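You operate a simulated robot arm through the tools that you are given. There is no shell and no other tool. Be economical: measure what you need, move in short steps, check, and stop when the job is done.

Carry out the task below with a simulated robot arm. There is one attempt and no reset: what you move stays moved.

TASK
Put the white carton labelled "doors" from the bench marked twelve on top of the clear coil and the white carton labelled "sensors" on top of the black coil.
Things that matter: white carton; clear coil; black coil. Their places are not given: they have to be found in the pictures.

It is judged by the outcome, as a careful person would: the job done as asked, and still so three seconds after it is handed in. It fails if anything else is knocked over, pushed out of place, dropped, spilled or broken.

THE ROBOT
A 7-joint arm with a two-finger parallel gripper, fixed in place. Base frame: the origin is at the foot of the arm, x ahead of it, y to its left, z up; the work surface is at about z = 750. Lengths are in mm, angles in rad, forces in N, time in s.
With the tool pointing down near the work surface it reaches from about 200 to 680 mm from the base axis. Its first joint turns from -1.152 to 1.152 rad. Payload 2.4 kg.
Tool frame: the origin (TCP) lies between the finger pads and is the grasp point; the fingertips stand 30 mm ahead of it; z points along the fingers, y is the line along which they close. The gripper opens to 94 mm. The fingers are 28 mm wide and 10 mm thick; the gripper's body (50 by 96 mm) begins 55 mm behind the TCP.
Orientation is that of the tool frame in the base frame, as a unit quaternion [w, x, y, z]. With the fingers straight down and closing along the base's y, the tool's x points along the base's -x, its y along +y and its z along -z.

THE INTERFACE
- The arm moves only by the tool apply_moves. Its argument "series" is one flat list of numbers, 4 for each row, row after row: the shift along the tool's x, y, z in mm, then the turn about the tool's z in rad. In form: [dx, dy, dz, spin, dx, dy, dz, spin, ...]. A call has 1 to 20 rows; each row is the pose to reach, as a shift and turn from the pose commanded when the call began, along the tool's axes at that moment. "jaw" is the opening, from 0 (shut) to 1 (fully open), set as the call begins (left out, the last holds). A row lasts 0.2 s, in which the tool goes at most 50 mm and 0.15 rad; a call with a longer step from one row to the next is refused whole, and so is a gripper value outside its range. A pose out of reach is approached as far as the arm can. The call stops where the force on the tool passes 40 N (or 10 N more than at its start, if that is more) or the arm is blocked; 0.2 s more then pass. The fingers move at their own pace (about 153 mm/s each) and stop on an object; they squeeze with about 35 N. The grip force told is the motor's: it shows also when the fingers shut on nothing. Time passes only in rows, and 0.2 s behind the last, so rows that repeat a pose let the fingers close. It gives the time, the measured TCP pose, the force on the tool (base axes), the opening and the grip force at its end, in the units of the frame above (readings bear some noise).
- Cameras (640 x 400 px; columns grow to the right, rows downward): "scene" is fixed at [47.6, 495.9, 1430.7]; the picture's right is [-0.53, -0.85, 0.00], its down [-0.59, 0.37, -0.71] and it looks along [0.60, -0.38, -0.70] (base axes); focal length 334 px, centre (320, 200). "wrist" rides on the gripper at [-37, 0, -58] in the tool frame; the picture's right is [0.00, -1.00, 0.00], its down [0.97, 0.00, -0.24] and it looks along [0.24, 0.00, 0.97] (tool axes); focal length 218 px, centre (320, 200).
- grab_frame(camera): a new picture of that camera. No time passes.
- probe_pixels(camera, pixels): for up to 12 pixels [column, row] of the newest picture of that camera ("zoom" is the newest enlarged one), the place [x, y, z] in the base frame of the surface seen there, good to about 3 mm. No time passes.
- close_up(camera, box): a new picture of the part [left, top, right, bottom] of that camera's present view, enlarged. No time passes.
- job_done(): hands the job in; it is judged then, once.

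Work in short steps. Measure before you move; look again where a grasp or a placing could have gone wrong, and mend it. You have 60 turns and 22 pictures in all, the two below and enlarged ones among them. Open the gripper and draw the arm clear of the work before you hand the job in, unless the task says otherwise; then end with one line.

The tools are called after ">>>" by a JSON object that holds its "op" and its "data". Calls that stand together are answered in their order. apply_moves: Moves the arm, as the interface text tells. Its arguments: {"type":"object","properties":{"series":{"type":"array"},"jaw":{"type":"number"}},"required":["series"]} The other tools are called the same way: grab_frame (camera) takes a picture; probe_pixels (camera, pixels) gives the place of the surface under pixels of a picture; close_up (camera, box) takes an enlarged picture of a part of a camera's view; job_done () hands the job in.

At the start:

```text
t: 0.0
position: [443.6, 156.9, 1020.2]
tool_rot: [0.0, 0.001, 1.0, -0.001]
wrist_force: [0.0, -0.5, -0.4]
width: 93.9
grip_force: 0.0
```

scene: 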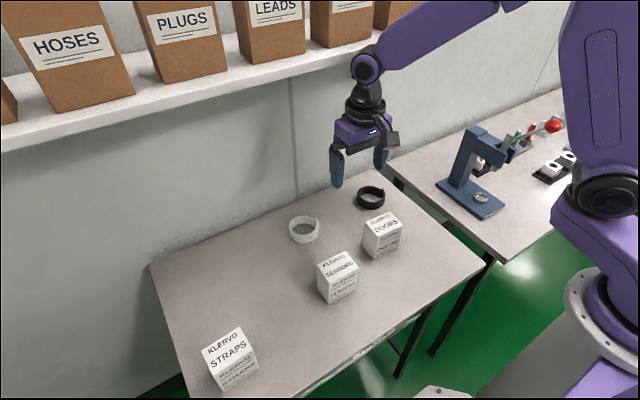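
wrist: 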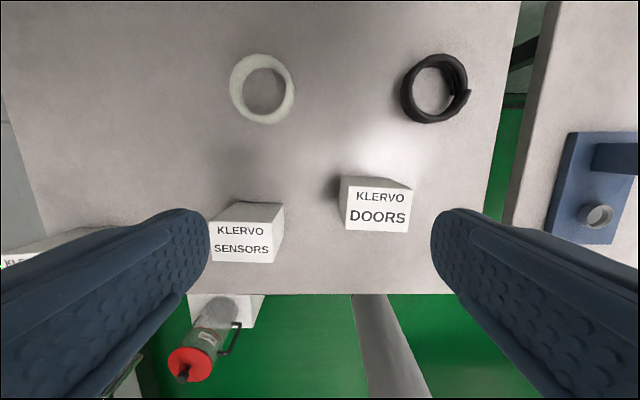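

The scene shows SENSORS (338,275), DOORS (383,235), the clear coil (303,230) and the black coil (370,197). I'll enlarge that area and probe both views.

>>> {"op": "close_up", "data": {"camera": "scene", "box": [260, 160, 440, 310]}}

>>> {"op": "probe_pixels", "data": {"camera": "wrist", "pixels": [[341, 177], [387, 177], [413, 190], [408, 232], [346, 229], [348, 190], [220, 203], [285, 204], [276, 262], [210, 262], [213, 222], [283, 222]]}}

>>> {"op": "probe_pixels", "data": {"camera": "scene", "pixels": [[363, 223], [381, 211], [402, 222], [384, 235], [372, 250], [395, 250], [317, 263], [335, 250], [359, 266], [338, 280], [330, 295], [350, 290]]}}

>>> {"op": "probe_pixels", "data": {"camera": "wrist", "pixels": [[262, 58], [262, 119], [235, 88], [290, 88], [435, 58], [435, 119], [406, 88], [463, 75], [262, 88], [433, 88], [466, 95], [350, 120]]}}

```text
2.67 times, centred on (350, 235) of scene
```

zoom: 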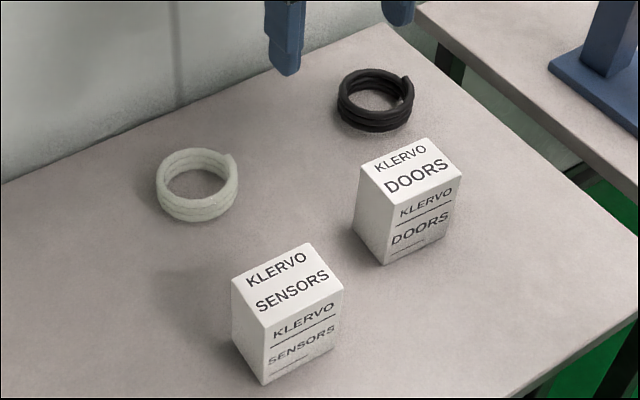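

```text
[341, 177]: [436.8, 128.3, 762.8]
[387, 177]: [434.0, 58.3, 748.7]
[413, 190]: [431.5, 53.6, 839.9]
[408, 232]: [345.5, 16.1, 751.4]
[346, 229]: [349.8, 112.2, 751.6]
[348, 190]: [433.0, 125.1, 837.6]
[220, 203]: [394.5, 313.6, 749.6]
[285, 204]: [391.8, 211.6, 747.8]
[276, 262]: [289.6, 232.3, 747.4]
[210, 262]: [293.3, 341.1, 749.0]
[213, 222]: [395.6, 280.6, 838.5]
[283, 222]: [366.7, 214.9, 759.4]
```

```text
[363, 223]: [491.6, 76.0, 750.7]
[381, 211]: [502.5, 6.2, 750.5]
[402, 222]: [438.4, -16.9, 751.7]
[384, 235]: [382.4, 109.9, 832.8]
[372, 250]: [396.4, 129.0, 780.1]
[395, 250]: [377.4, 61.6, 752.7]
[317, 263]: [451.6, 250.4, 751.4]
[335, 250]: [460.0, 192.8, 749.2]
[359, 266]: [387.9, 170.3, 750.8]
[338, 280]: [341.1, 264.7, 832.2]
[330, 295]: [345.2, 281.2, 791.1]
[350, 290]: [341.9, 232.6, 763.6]
```

```text
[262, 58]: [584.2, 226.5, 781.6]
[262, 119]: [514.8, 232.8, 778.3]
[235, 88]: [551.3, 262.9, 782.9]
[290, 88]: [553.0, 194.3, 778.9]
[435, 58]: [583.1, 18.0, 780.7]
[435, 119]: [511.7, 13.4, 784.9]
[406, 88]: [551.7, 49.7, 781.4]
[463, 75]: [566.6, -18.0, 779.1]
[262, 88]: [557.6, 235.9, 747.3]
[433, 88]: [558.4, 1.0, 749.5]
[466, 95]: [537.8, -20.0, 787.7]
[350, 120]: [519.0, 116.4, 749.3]
```

Carton tops lie near z 838 and coil tops near 781. I'll probe the top-face corners in the enlarged picture, slightly inside the edges.

>>> {"op": "probe_pixels", "data": {"camera": "zoom", "pixels": [[360, 172], [427, 142], [457, 174], [389, 204], [236, 279], [307, 246], [339, 290], [266, 324], [381, 258], [265, 376], [446, 236], [334, 348]]}}

>>> {"op": "probe_pixels", "data": {"camera": "zoom", "pixels": [[163, 172], [195, 152], [233, 175], [197, 200], [345, 90], [372, 72], [408, 85], [374, 112], [230, 157], [408, 78]]}}

>>> {"op": "grab_frame", "data": {"camera": "wrist"}}

```text
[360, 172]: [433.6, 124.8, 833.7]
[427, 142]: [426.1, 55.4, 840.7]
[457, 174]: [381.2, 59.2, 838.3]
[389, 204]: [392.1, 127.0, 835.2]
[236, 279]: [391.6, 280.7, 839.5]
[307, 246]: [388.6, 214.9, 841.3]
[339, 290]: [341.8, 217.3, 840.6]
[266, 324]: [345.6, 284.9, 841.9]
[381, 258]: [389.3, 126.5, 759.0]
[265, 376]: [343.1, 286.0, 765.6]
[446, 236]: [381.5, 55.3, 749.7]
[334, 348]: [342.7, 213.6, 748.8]
```

```text
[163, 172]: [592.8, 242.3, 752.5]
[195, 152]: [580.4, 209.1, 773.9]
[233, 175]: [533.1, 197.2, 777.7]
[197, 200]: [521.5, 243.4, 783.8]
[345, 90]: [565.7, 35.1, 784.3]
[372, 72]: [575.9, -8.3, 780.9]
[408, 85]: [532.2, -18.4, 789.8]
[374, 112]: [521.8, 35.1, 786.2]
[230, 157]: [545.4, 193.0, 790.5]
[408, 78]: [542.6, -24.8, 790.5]
```

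```text
18 pictures are left
```

wrist: 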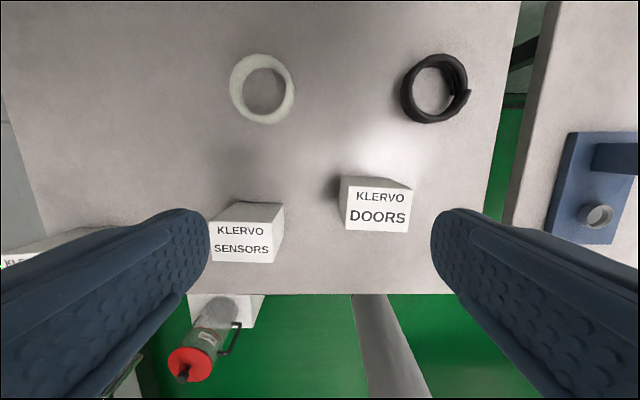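

DOORS is centred near (407,91.5), about 50×72 and 90 high, with its long side along y and a yaw of about 0.11. SENSORS is near (367,249.5). The clear coil is near (550,229) and the black near (547,15). I'll hover above DOORS.

>>> {"op": "apply_moves", "data": {"series": [12, -22, 33, 0.04, 24, -44, 66, 0.08, 36.6, -65.4, 100, 0.11, 36.6, -65.4, 100, 0.11], "jaw": 1}}

>>> {"op": "grab_frame", "data": {"camera": "wrist"}}

```text
t: 1.0
position: [406.9, 90.2, 919.9]
tool_rot: [-0.001, 0.056, 0.998, -0.001]
wrist_force: [0.3, 0.1, -0.5]
width: 94.2
grip_force: 0.1
```

```text
17 pictures are left
```

wrist: 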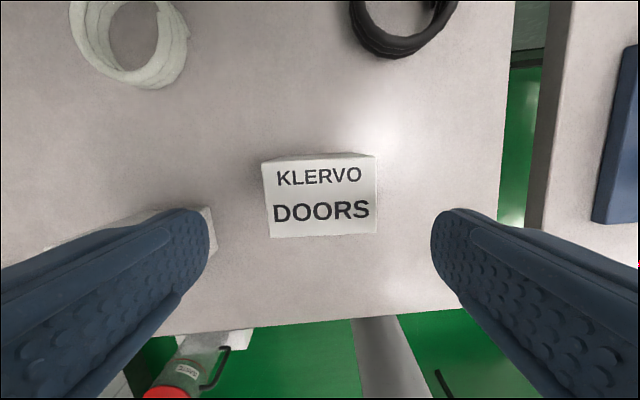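

The carton is centred (columns 264–378) and slightly over-rotated. I'll descend to grip height, correcting by −0.04 rad, then close.

>>> {"op": "apply_moves", "data": {"series": [-2, 0, 30, -0.04, -2, 0, 60, -0.04, -2, 0, 90, -0.04, -2, 0, 117, -0.04, -2, 0, 117, -0.04], "jaw": 1}}

>>> {"op": "apply_moves", "data": {"series": [0, 0, 0, 0, 0, 0, 0, 0, 0, 0, 0, 0], "jaw": 0}}

```text
t: 2.2
position: [409.0, 92.0, 802.9]
tool_rot: [0.0, 0.036, 0.999, 0.0]
wrist_force: [0.4, -0.1, -0.1]
width: 93.8
grip_force: 0.0
```

```text
t: 3.0
position: [410.3, 91.3, 804.3]
tool_rot: [-0.001, 0.035, 0.999, 0.0]
wrist_force: [0.0, 0.3, -0.3]
width: 77.8
grip_force: 35.1
```

The jaws hold the carton at 77.8 mm with 35 N. I'll lift it straight up.

>>> {"op": "apply_moves", "data": {"series": [0, 0, -20, 0, 0, 0, -50, 0, 0, 0, -85, 0, 0, 0, -120, 0, 0, 0, -120, 0]}}

>>> {"op": "grab_frame", "data": {"camera": "wrist"}}

```text
t: 4.2
position: [407.3, 91.9, 923.7]
tool_rot: [0.0, 0.036, 0.999, 0.0]
wrist_force: [-0.2, -0.7, -0.5]
width: 77.8
grip_force: 34.9
```

```text
16 pictures are left
```

wrist: 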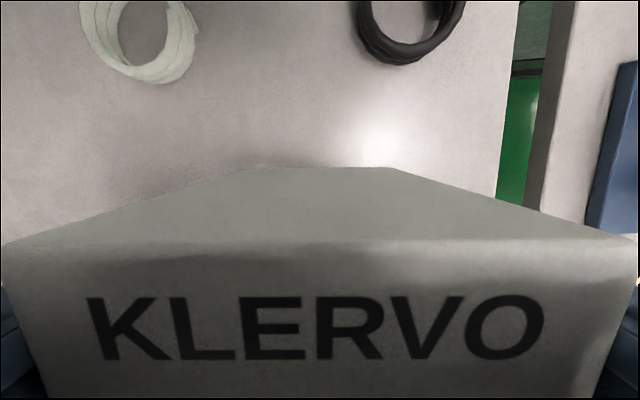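

The carton is held. I'll probe its top far edge, and the coil in the scene view, for exact centring.

>>> {"op": "probe_pixels", "data": {"camera": "wrist", "pixels": [[320, 250], [100, 252], [540, 248], [320, 390], [320, 170]]}}

>>> {"op": "close_up", "data": {"camera": "scene", "box": [280, 160, 400, 250]}}

```text
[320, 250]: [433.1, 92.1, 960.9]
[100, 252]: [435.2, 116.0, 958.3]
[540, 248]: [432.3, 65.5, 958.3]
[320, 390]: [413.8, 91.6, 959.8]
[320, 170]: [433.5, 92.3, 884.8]
```

```text
4.44 times, centred on (340, 205) of scene
```

zoom: 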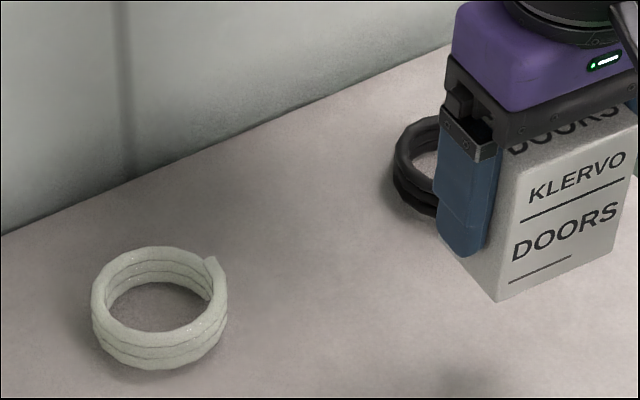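

The carton is centred on the TCP. I'll probe the clear coil rim tops in this zoom.

>>> {"op": "probe_pixels", "data": {"camera": "zoom", "pixels": [[98, 290], [112, 265], [155, 252], [195, 258], [212, 262], [222, 285], [210, 313], [180, 330], [145, 334], [110, 318], [158, 310], [220, 300]]}}

```text
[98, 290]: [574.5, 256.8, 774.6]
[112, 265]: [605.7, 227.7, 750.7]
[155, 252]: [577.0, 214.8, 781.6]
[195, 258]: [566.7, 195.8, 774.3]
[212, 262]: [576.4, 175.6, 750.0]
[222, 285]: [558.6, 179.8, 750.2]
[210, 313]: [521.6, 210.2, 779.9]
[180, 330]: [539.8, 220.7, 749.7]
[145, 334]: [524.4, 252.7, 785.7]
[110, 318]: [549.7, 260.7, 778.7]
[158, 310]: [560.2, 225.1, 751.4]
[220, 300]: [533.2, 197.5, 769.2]
```

The clear coil centre is near (550,228). I'll carry the carton over it at the present height.

>>> {"op": "apply_moves", "data": {"series": [-22, 24.4, -5, 0, -44, 49, -5, 0, -66, 73, -5, 0, -88, 98, -5, 0, -110, 122, -5, 0, -132, 146.6, -5, 0, -132, 146.6, -5, 0]}}

>>> {"op": "close_up", "data": {"camera": "scene", "box": [240, 120, 400, 270]}}

```text
t: 5.8
position: [523.2, 215.1, 915.5]
tool_rot: [-0.03, 0.037, 0.999, -0.014]
wrist_force: [0.7, 0.6, -1.1]
width: 77.8
grip_force: 35.1
```

```text
2.67 times, centred on (320, 195) of scene
```

zoom: 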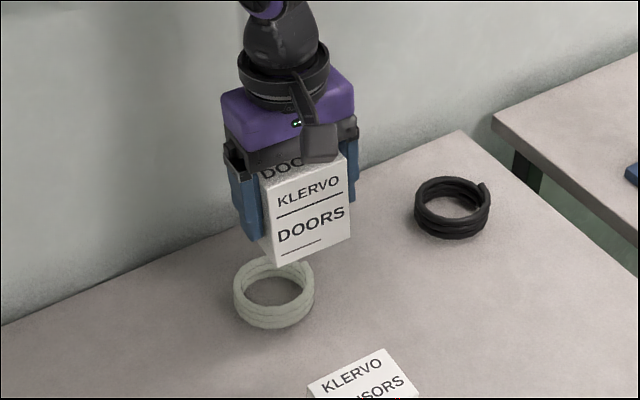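

At this height the arm reached only (523,215,915), slightly tilted, so it is at its reach limit. I'll lower 55 mm towards the commanded spot, which still clears the coil.

>>> {"op": "apply_moves", "data": {"series": [0, 0, 15, 0, 0, 0, 30, 0, 0, 0, 45, 0, 0, 0, 55, 0, 0, 0, 55, 0]}}

```text
t: 7.0
position: [552.6, 230.1, 874.3]
tool_rot: [0.001, 0.036, 0.999, 0.0]
wrist_force: [0.2, 0.2, -1.2]
width: 77.9
grip_force: 35.1
```

The tool is now upright at (552.6,230.1,874). I'll trim by a few mm, lower 24 mm and look.

>>> {"op": "apply_moves", "data": {"series": [2.5, -1.5, 12, 0, 2.5, -1.5, 24, 0, 2.5, -1.5, 24, 0]}}

>>> {"op": "close_up", "data": {"camera": "scene", "box": [250, 150, 360, 260]}}

```text
t: 7.8
position: [548.7, 227.9, 849.5]
tool_rot: [0.0, 0.036, 0.999, 0.0]
wrist_force: [-0.4, 0.2, -0.9]
width: 78.1
grip_force: 34.9
```

```text
3.64 times, centred on (305, 205) of scene
```

zoom: 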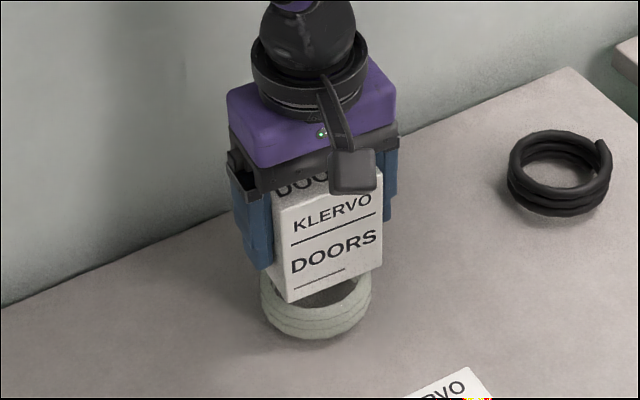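

It is aligned over the coil, with the bottom at about z 796. I'll lower it gently.

>>> {"op": "apply_moves", "data": {"series": [0, 0, 2, 0, 0, 0, 4, 0, 0, 0, 6, 0]}}

```text
t: 8.6
position: [548.8, 226.7, 844.0]
tool_rot: [0.001, 0.036, 0.999, 0.0]
wrist_force: [-0.2, -0.6, 1.1]
width: 77.7
grip_force: 34.9
```

>>> {"op": "apply_moves", "data": {"series": [0, 0, 1, 0, 0, 0, 2, 0, 0, 0, 2, 0]}}

```text
t: 9.4
position: [549.3, 227.9, 843.5]
tool_rot: [0.002, 0.035, 0.999, 0.002]
wrist_force: [-6.8, -3.0, 28.8]
width: 77.8
grip_force: 35.0
```

It touches with about 29 N. I'll back off 1 mm and then open.

>>> {"op": "apply_moves", "data": {"series": [0, 0, -1, 0, 0, 0, -1, 0]}}

>>> {"op": "apply_moves", "data": {"series": [0, 0, 0, 0, 0, 0, 0, 0, 0, 0, 0, 0], "jaw": 1}}

>>> {"op": "close_up", "data": {"camera": "scene", "box": [250, 150, 360, 260]}}

```text
t: 10.0
position: [549.1, 227.6, 843.3]
tool_rot: [0.002, 0.035, 0.999, 0.001]
wrist_force: [-1.3, 0.5, 25.1]
width: 78.0
grip_force: 35.3
```

```text
t: 10.8
position: [548.7, 227.8, 841.6]
tool_rot: [0.0, 0.036, 0.999, 0.0]
wrist_force: [-0.1, 0.0, -0.6]
width: 94.0
grip_force: 0.0
```

```text
3.64 times, centred on (305, 205) of scene
```

zoom: 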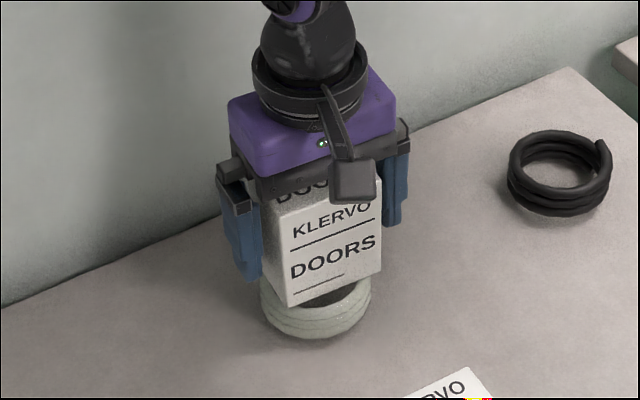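

DOORS sits flat on the clear coil and is free of the fingers. Because of the reach limit I'll rise 33 mm, slide straight back (−x) with the fingers either side of the carton, then go up.

>>> {"op": "apply_moves", "data": {"series": [0, 0, -10, 0, 0, 0, -22, 0, 0, 0, -33, 0, 0, 0, -33, 0]}}

>>> {"op": "grab_frame", "data": {"camera": "wrist"}}

```text
t: 11.8
position: [549.3, 226.4, 875.2]
tool_rot: [0.0, 0.036, 0.999, 0.001]
wrist_force: [-0.2, 0.6, -0.1]
width: 93.8
grip_force: 0.0
```

```text
11 pictures are left
```

wrist: 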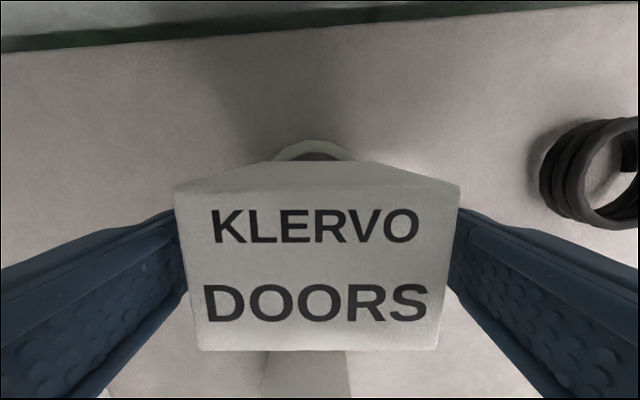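

The fingers clear the carton on both sides, so I'll slide back along tool x and then rise.

>>> {"op": "apply_moves", "data": {"series": [15, 0, -2, 0, 30, 0, -4, 0, 50, 0, -8, 0, 75, 0, -15, 0, 100, 0, -40, 0, 120, 0, -70, 0, 120, 0, -70, 0]}}

>>> {"op": "grab_frame", "data": {"camera": "scene"}}

```text
t: 13.4
position: [427.5, 236.6, 945.4]
tool_rot: [0.001, 0.035, 0.999, 0.0]
wrist_force: [0.6, -0.1, -0.6]
width: 94.0
grip_force: 0.1
```

```text
10 pictures are left
```

scene: 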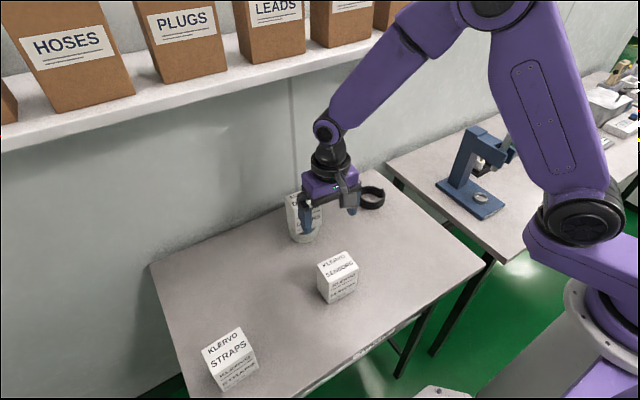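

Next I hover above SENSORS at (367,249.5).

>>> {"op": "apply_moves", "data": {"series": [30, 4, 10, -0.01, 61.3, 8.7, 25, -0.01, 61.3, 8.7, 25, -0.01]}}

>>> {"op": "grab_frame", "data": {"camera": "wrist"}}

```text
t: 14.2
position: [367.1, 248.2, 921.4]
tool_rot: [0.0, 0.031, 1.0, 0.0]
wrist_force: [-0.1, 1.2, 0.0]
width: 93.7
grip_force: 0.0
```

```text
9 pictures are left
```

wrist: 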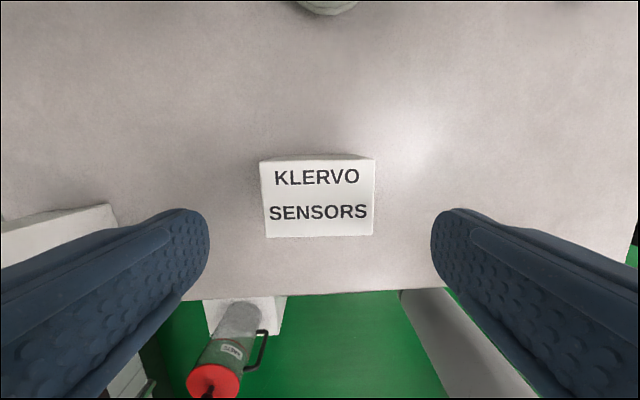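

It is centred (columns 261–376). I'll descend and grip.

>>> {"op": "apply_moves", "data": {"series": [-2, 1, 30, -0.01, -2, 1, 60, -0.01, -2, 1, 90, -0.01, -2, 1, 117, -0.01, -2, 1, 117, -0.01], "jaw": 1}}

>>> {"op": "apply_moves", "data": {"series": [0, 0, 0, 0, 0, 0, 0, 0, 0, 0, 0, 0], "jaw": 0}}

>>> {"op": "apply_moves", "data": {"series": [0, 0, -20, 0, 0, 0, -50, 0, 0, 0, -85, 0, 0, 0, -105, 0, 0, 0, -105, 0]}}

```text
t: 15.4
position: [370.4, 250.5, 803.5]
tool_rot: [0.001, 0.026, 1.0, -0.001]
wrist_force: [-0.4, -0.4, 0.9]
width: 93.9
grip_force: 0.0
```

```text
t: 16.2
position: [370.1, 249.5, 803.7]
tool_rot: [0.0, 0.026, 1.0, 0.0]
wrist_force: [0.2, -0.1, -0.5]
width: 77.8
grip_force: 35.0
```

```text
t: 17.4
position: [371.0, 248.4, 909.2]
tool_rot: [-0.001, 0.025, 1.0, 0.0]
wrist_force: [0.4, 0.7, 0.1]
width: 78.2
grip_force: 35.2
```

SENSORS is gripped and lifted. I'll carry it to the black coil at (549,15); the path stays well clear of DOORS.

>>> {"op": "apply_moves", "data": {"series": [-24, -28, 0, 0, -48, -56, 0, 0, -71.5, -84, 0, 0, -95, -112, 0, 0, -119, -140.5, 0, 0, -143, -168.5, 0, 0, -167, -196.7, 0, 0, -190.5, -224.7, 10, 0, -190.5, -224.7, 20, 0, -190.5, -224.7, 20, 0]}}

>>> {"op": "close_up", "data": {"camera": "scene", "box": [280, 120, 440, 250]}}

```text
t: 19.6
position: [543.4, 22.0, 888.6]
tool_rot: [-0.002, 0.02, 1.0, -0.001]
wrist_force: [0.2, 0.6, -1.9]
width: 78.0
grip_force: 35.1
```

```text
3.08 times, centred on (360, 185) of scene
```

zoom: 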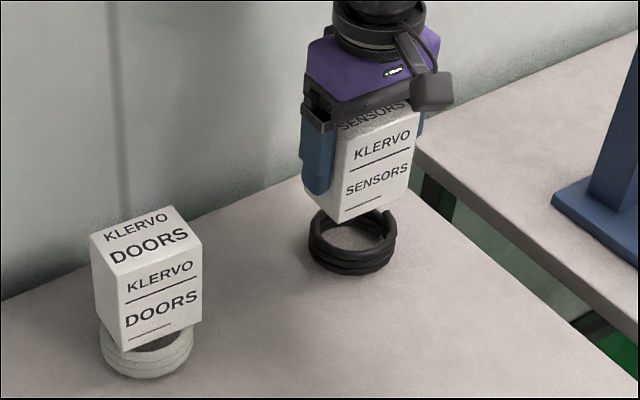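

DOORS stands well on the clear coil. The arm is still settling at (543,22), so I'll lower to about z 852 and read it again.

>>> {"op": "apply_moves", "data": {"series": [0, 0, 12, 0, 0, 0, 24, 0, 0, 0, 36, 0, 0, 0, 36, 0]}}

```text
t: 20.6
position: [548.5, 14.6, 852.1]
tool_rot: [0.001, 0.026, 1.0, 0.0]
wrist_force: [-0.2, -0.5, -0.8]
width: 77.8
grip_force: 35.1
```

On target at (548.5,14.6). I'll check the alignment and lower gently.

>>> {"op": "apply_moves", "data": {"series": [0, 0, 3, 0, 0, 0, 6, 0, 0, 0, 8, 0]}}

>>> {"op": "close_up", "data": {"camera": "scene", "box": [320, 130, 430, 240]}}

```text
t: 21.4
position: [548.9, 14.2, 844.4]
tool_rot: [0.001, 0.025, 1.0, 0.0]
wrist_force: [-0.2, 0.6, -0.7]
width: 78.1
grip_force: 34.7
```

```text
3.64 times, centred on (375, 185) of scene
```

zoom: 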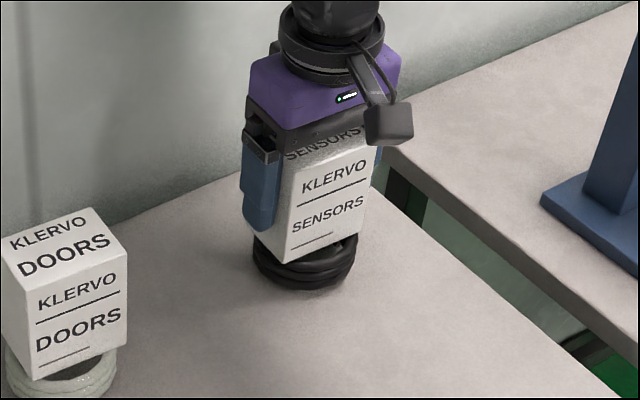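

It is centred over the coil. I'll lower in 1 mm steps until it touches.

>>> {"op": "apply_moves", "data": {"series": [0, 0, 0.7, 0, 0, 0, 1.5, 0]}}

```text
t: 22.0
position: [549.0, 16.0, 842.3]
tool_rot: [0.0, 0.025, 1.0, 0.0]
wrist_force: [-2.0, 0.4, 3.7]
width: 77.7
grip_force: 35.4
```

Light contact (about 4 N). I'll open now and rise 33 mm.

>>> {"op": "apply_moves", "data": {"series": [0, 0, 0, 0, 0, 0, 0, 0, 0, 0, 0, 0], "jaw": 1}}

>>> {"op": "apply_moves", "data": {"series": [0, 0, -10, 0, 0, 0, -22, 0, 0, 0, -33, 0, 0, 0, -33, 0]}}

>>> {"op": "grab_frame", "data": {"camera": "wrist"}}

```text
t: 22.8
position: [549.7, 15.5, 843.0]
tool_rot: [0.001, 0.026, 1.0, 0.0]
wrist_force: [-0.9, 0.4, 0.4]
width: 93.8
grip_force: 0.1
```

```text
t: 23.8
position: [550.9, 15.3, 875.6]
tool_rot: [-0.001, 0.025, 1.0, 0.0]
wrist_force: [0.6, 0.5, 0.1]
width: 94.0
grip_force: 0.0
```

```text
6 pictures are left
```

wrist: 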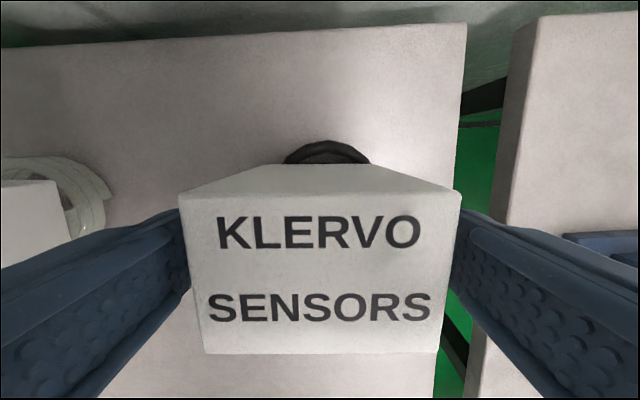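

The fingers are clear on both sides. I'll slide straight back and rise.

>>> {"op": "apply_moves", "data": {"series": [15, 0, -2, 0, 30, 0, -4, 0, 50, 0, -8, 0, 75, 0, -15, 0, 100, 0, -40, 0, 130, 0, -75, 0, 150, 0, -110, 0, 150, 0, -110, 0, 150, 0, -110, 0]}}

>>> {"op": "grab_frame", "data": {"camera": "scene"}}

>>> {"op": "close_up", "data": {"camera": "scene", "box": [270, 140, 430, 260]}}

```text
t: 25.8
position: [399.8, 23.8, 987.7]
tool_rot: [0.0, 0.025, 1.0, 0.0]
wrist_force: [0.0, -0.7, 0.1]
width: 94.0
grip_force: 0.0
```

```text
5 pictures are left
```

scene: 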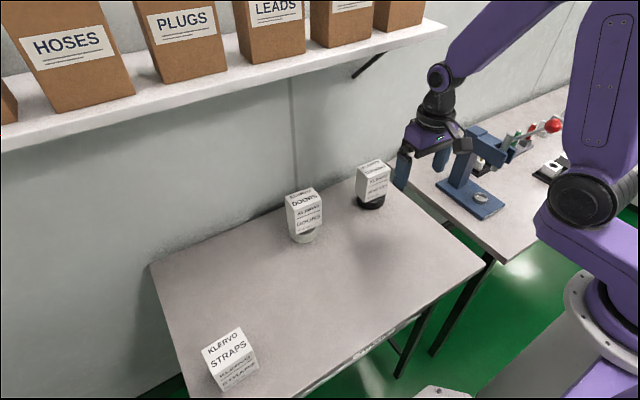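

```text
3.33 times, centred on (350, 200) of scene
```

zoom: 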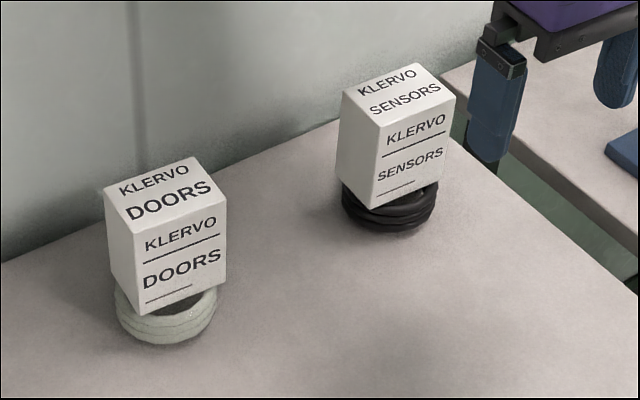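

Both cartons stand steady on the right coils, the gripper is open and the arm is clear, so I'm handing it in.

>>> {"op": "job_done", "data": {}}

```text
The job is handed in.
```

The "doors" carton is on the clear coil and the "sensors" carton is on the black coil; both stood steady with the arm clear at hand-in. I saw no "twelve" marking on any bench, so I used the bench where the "doors" carton stood.
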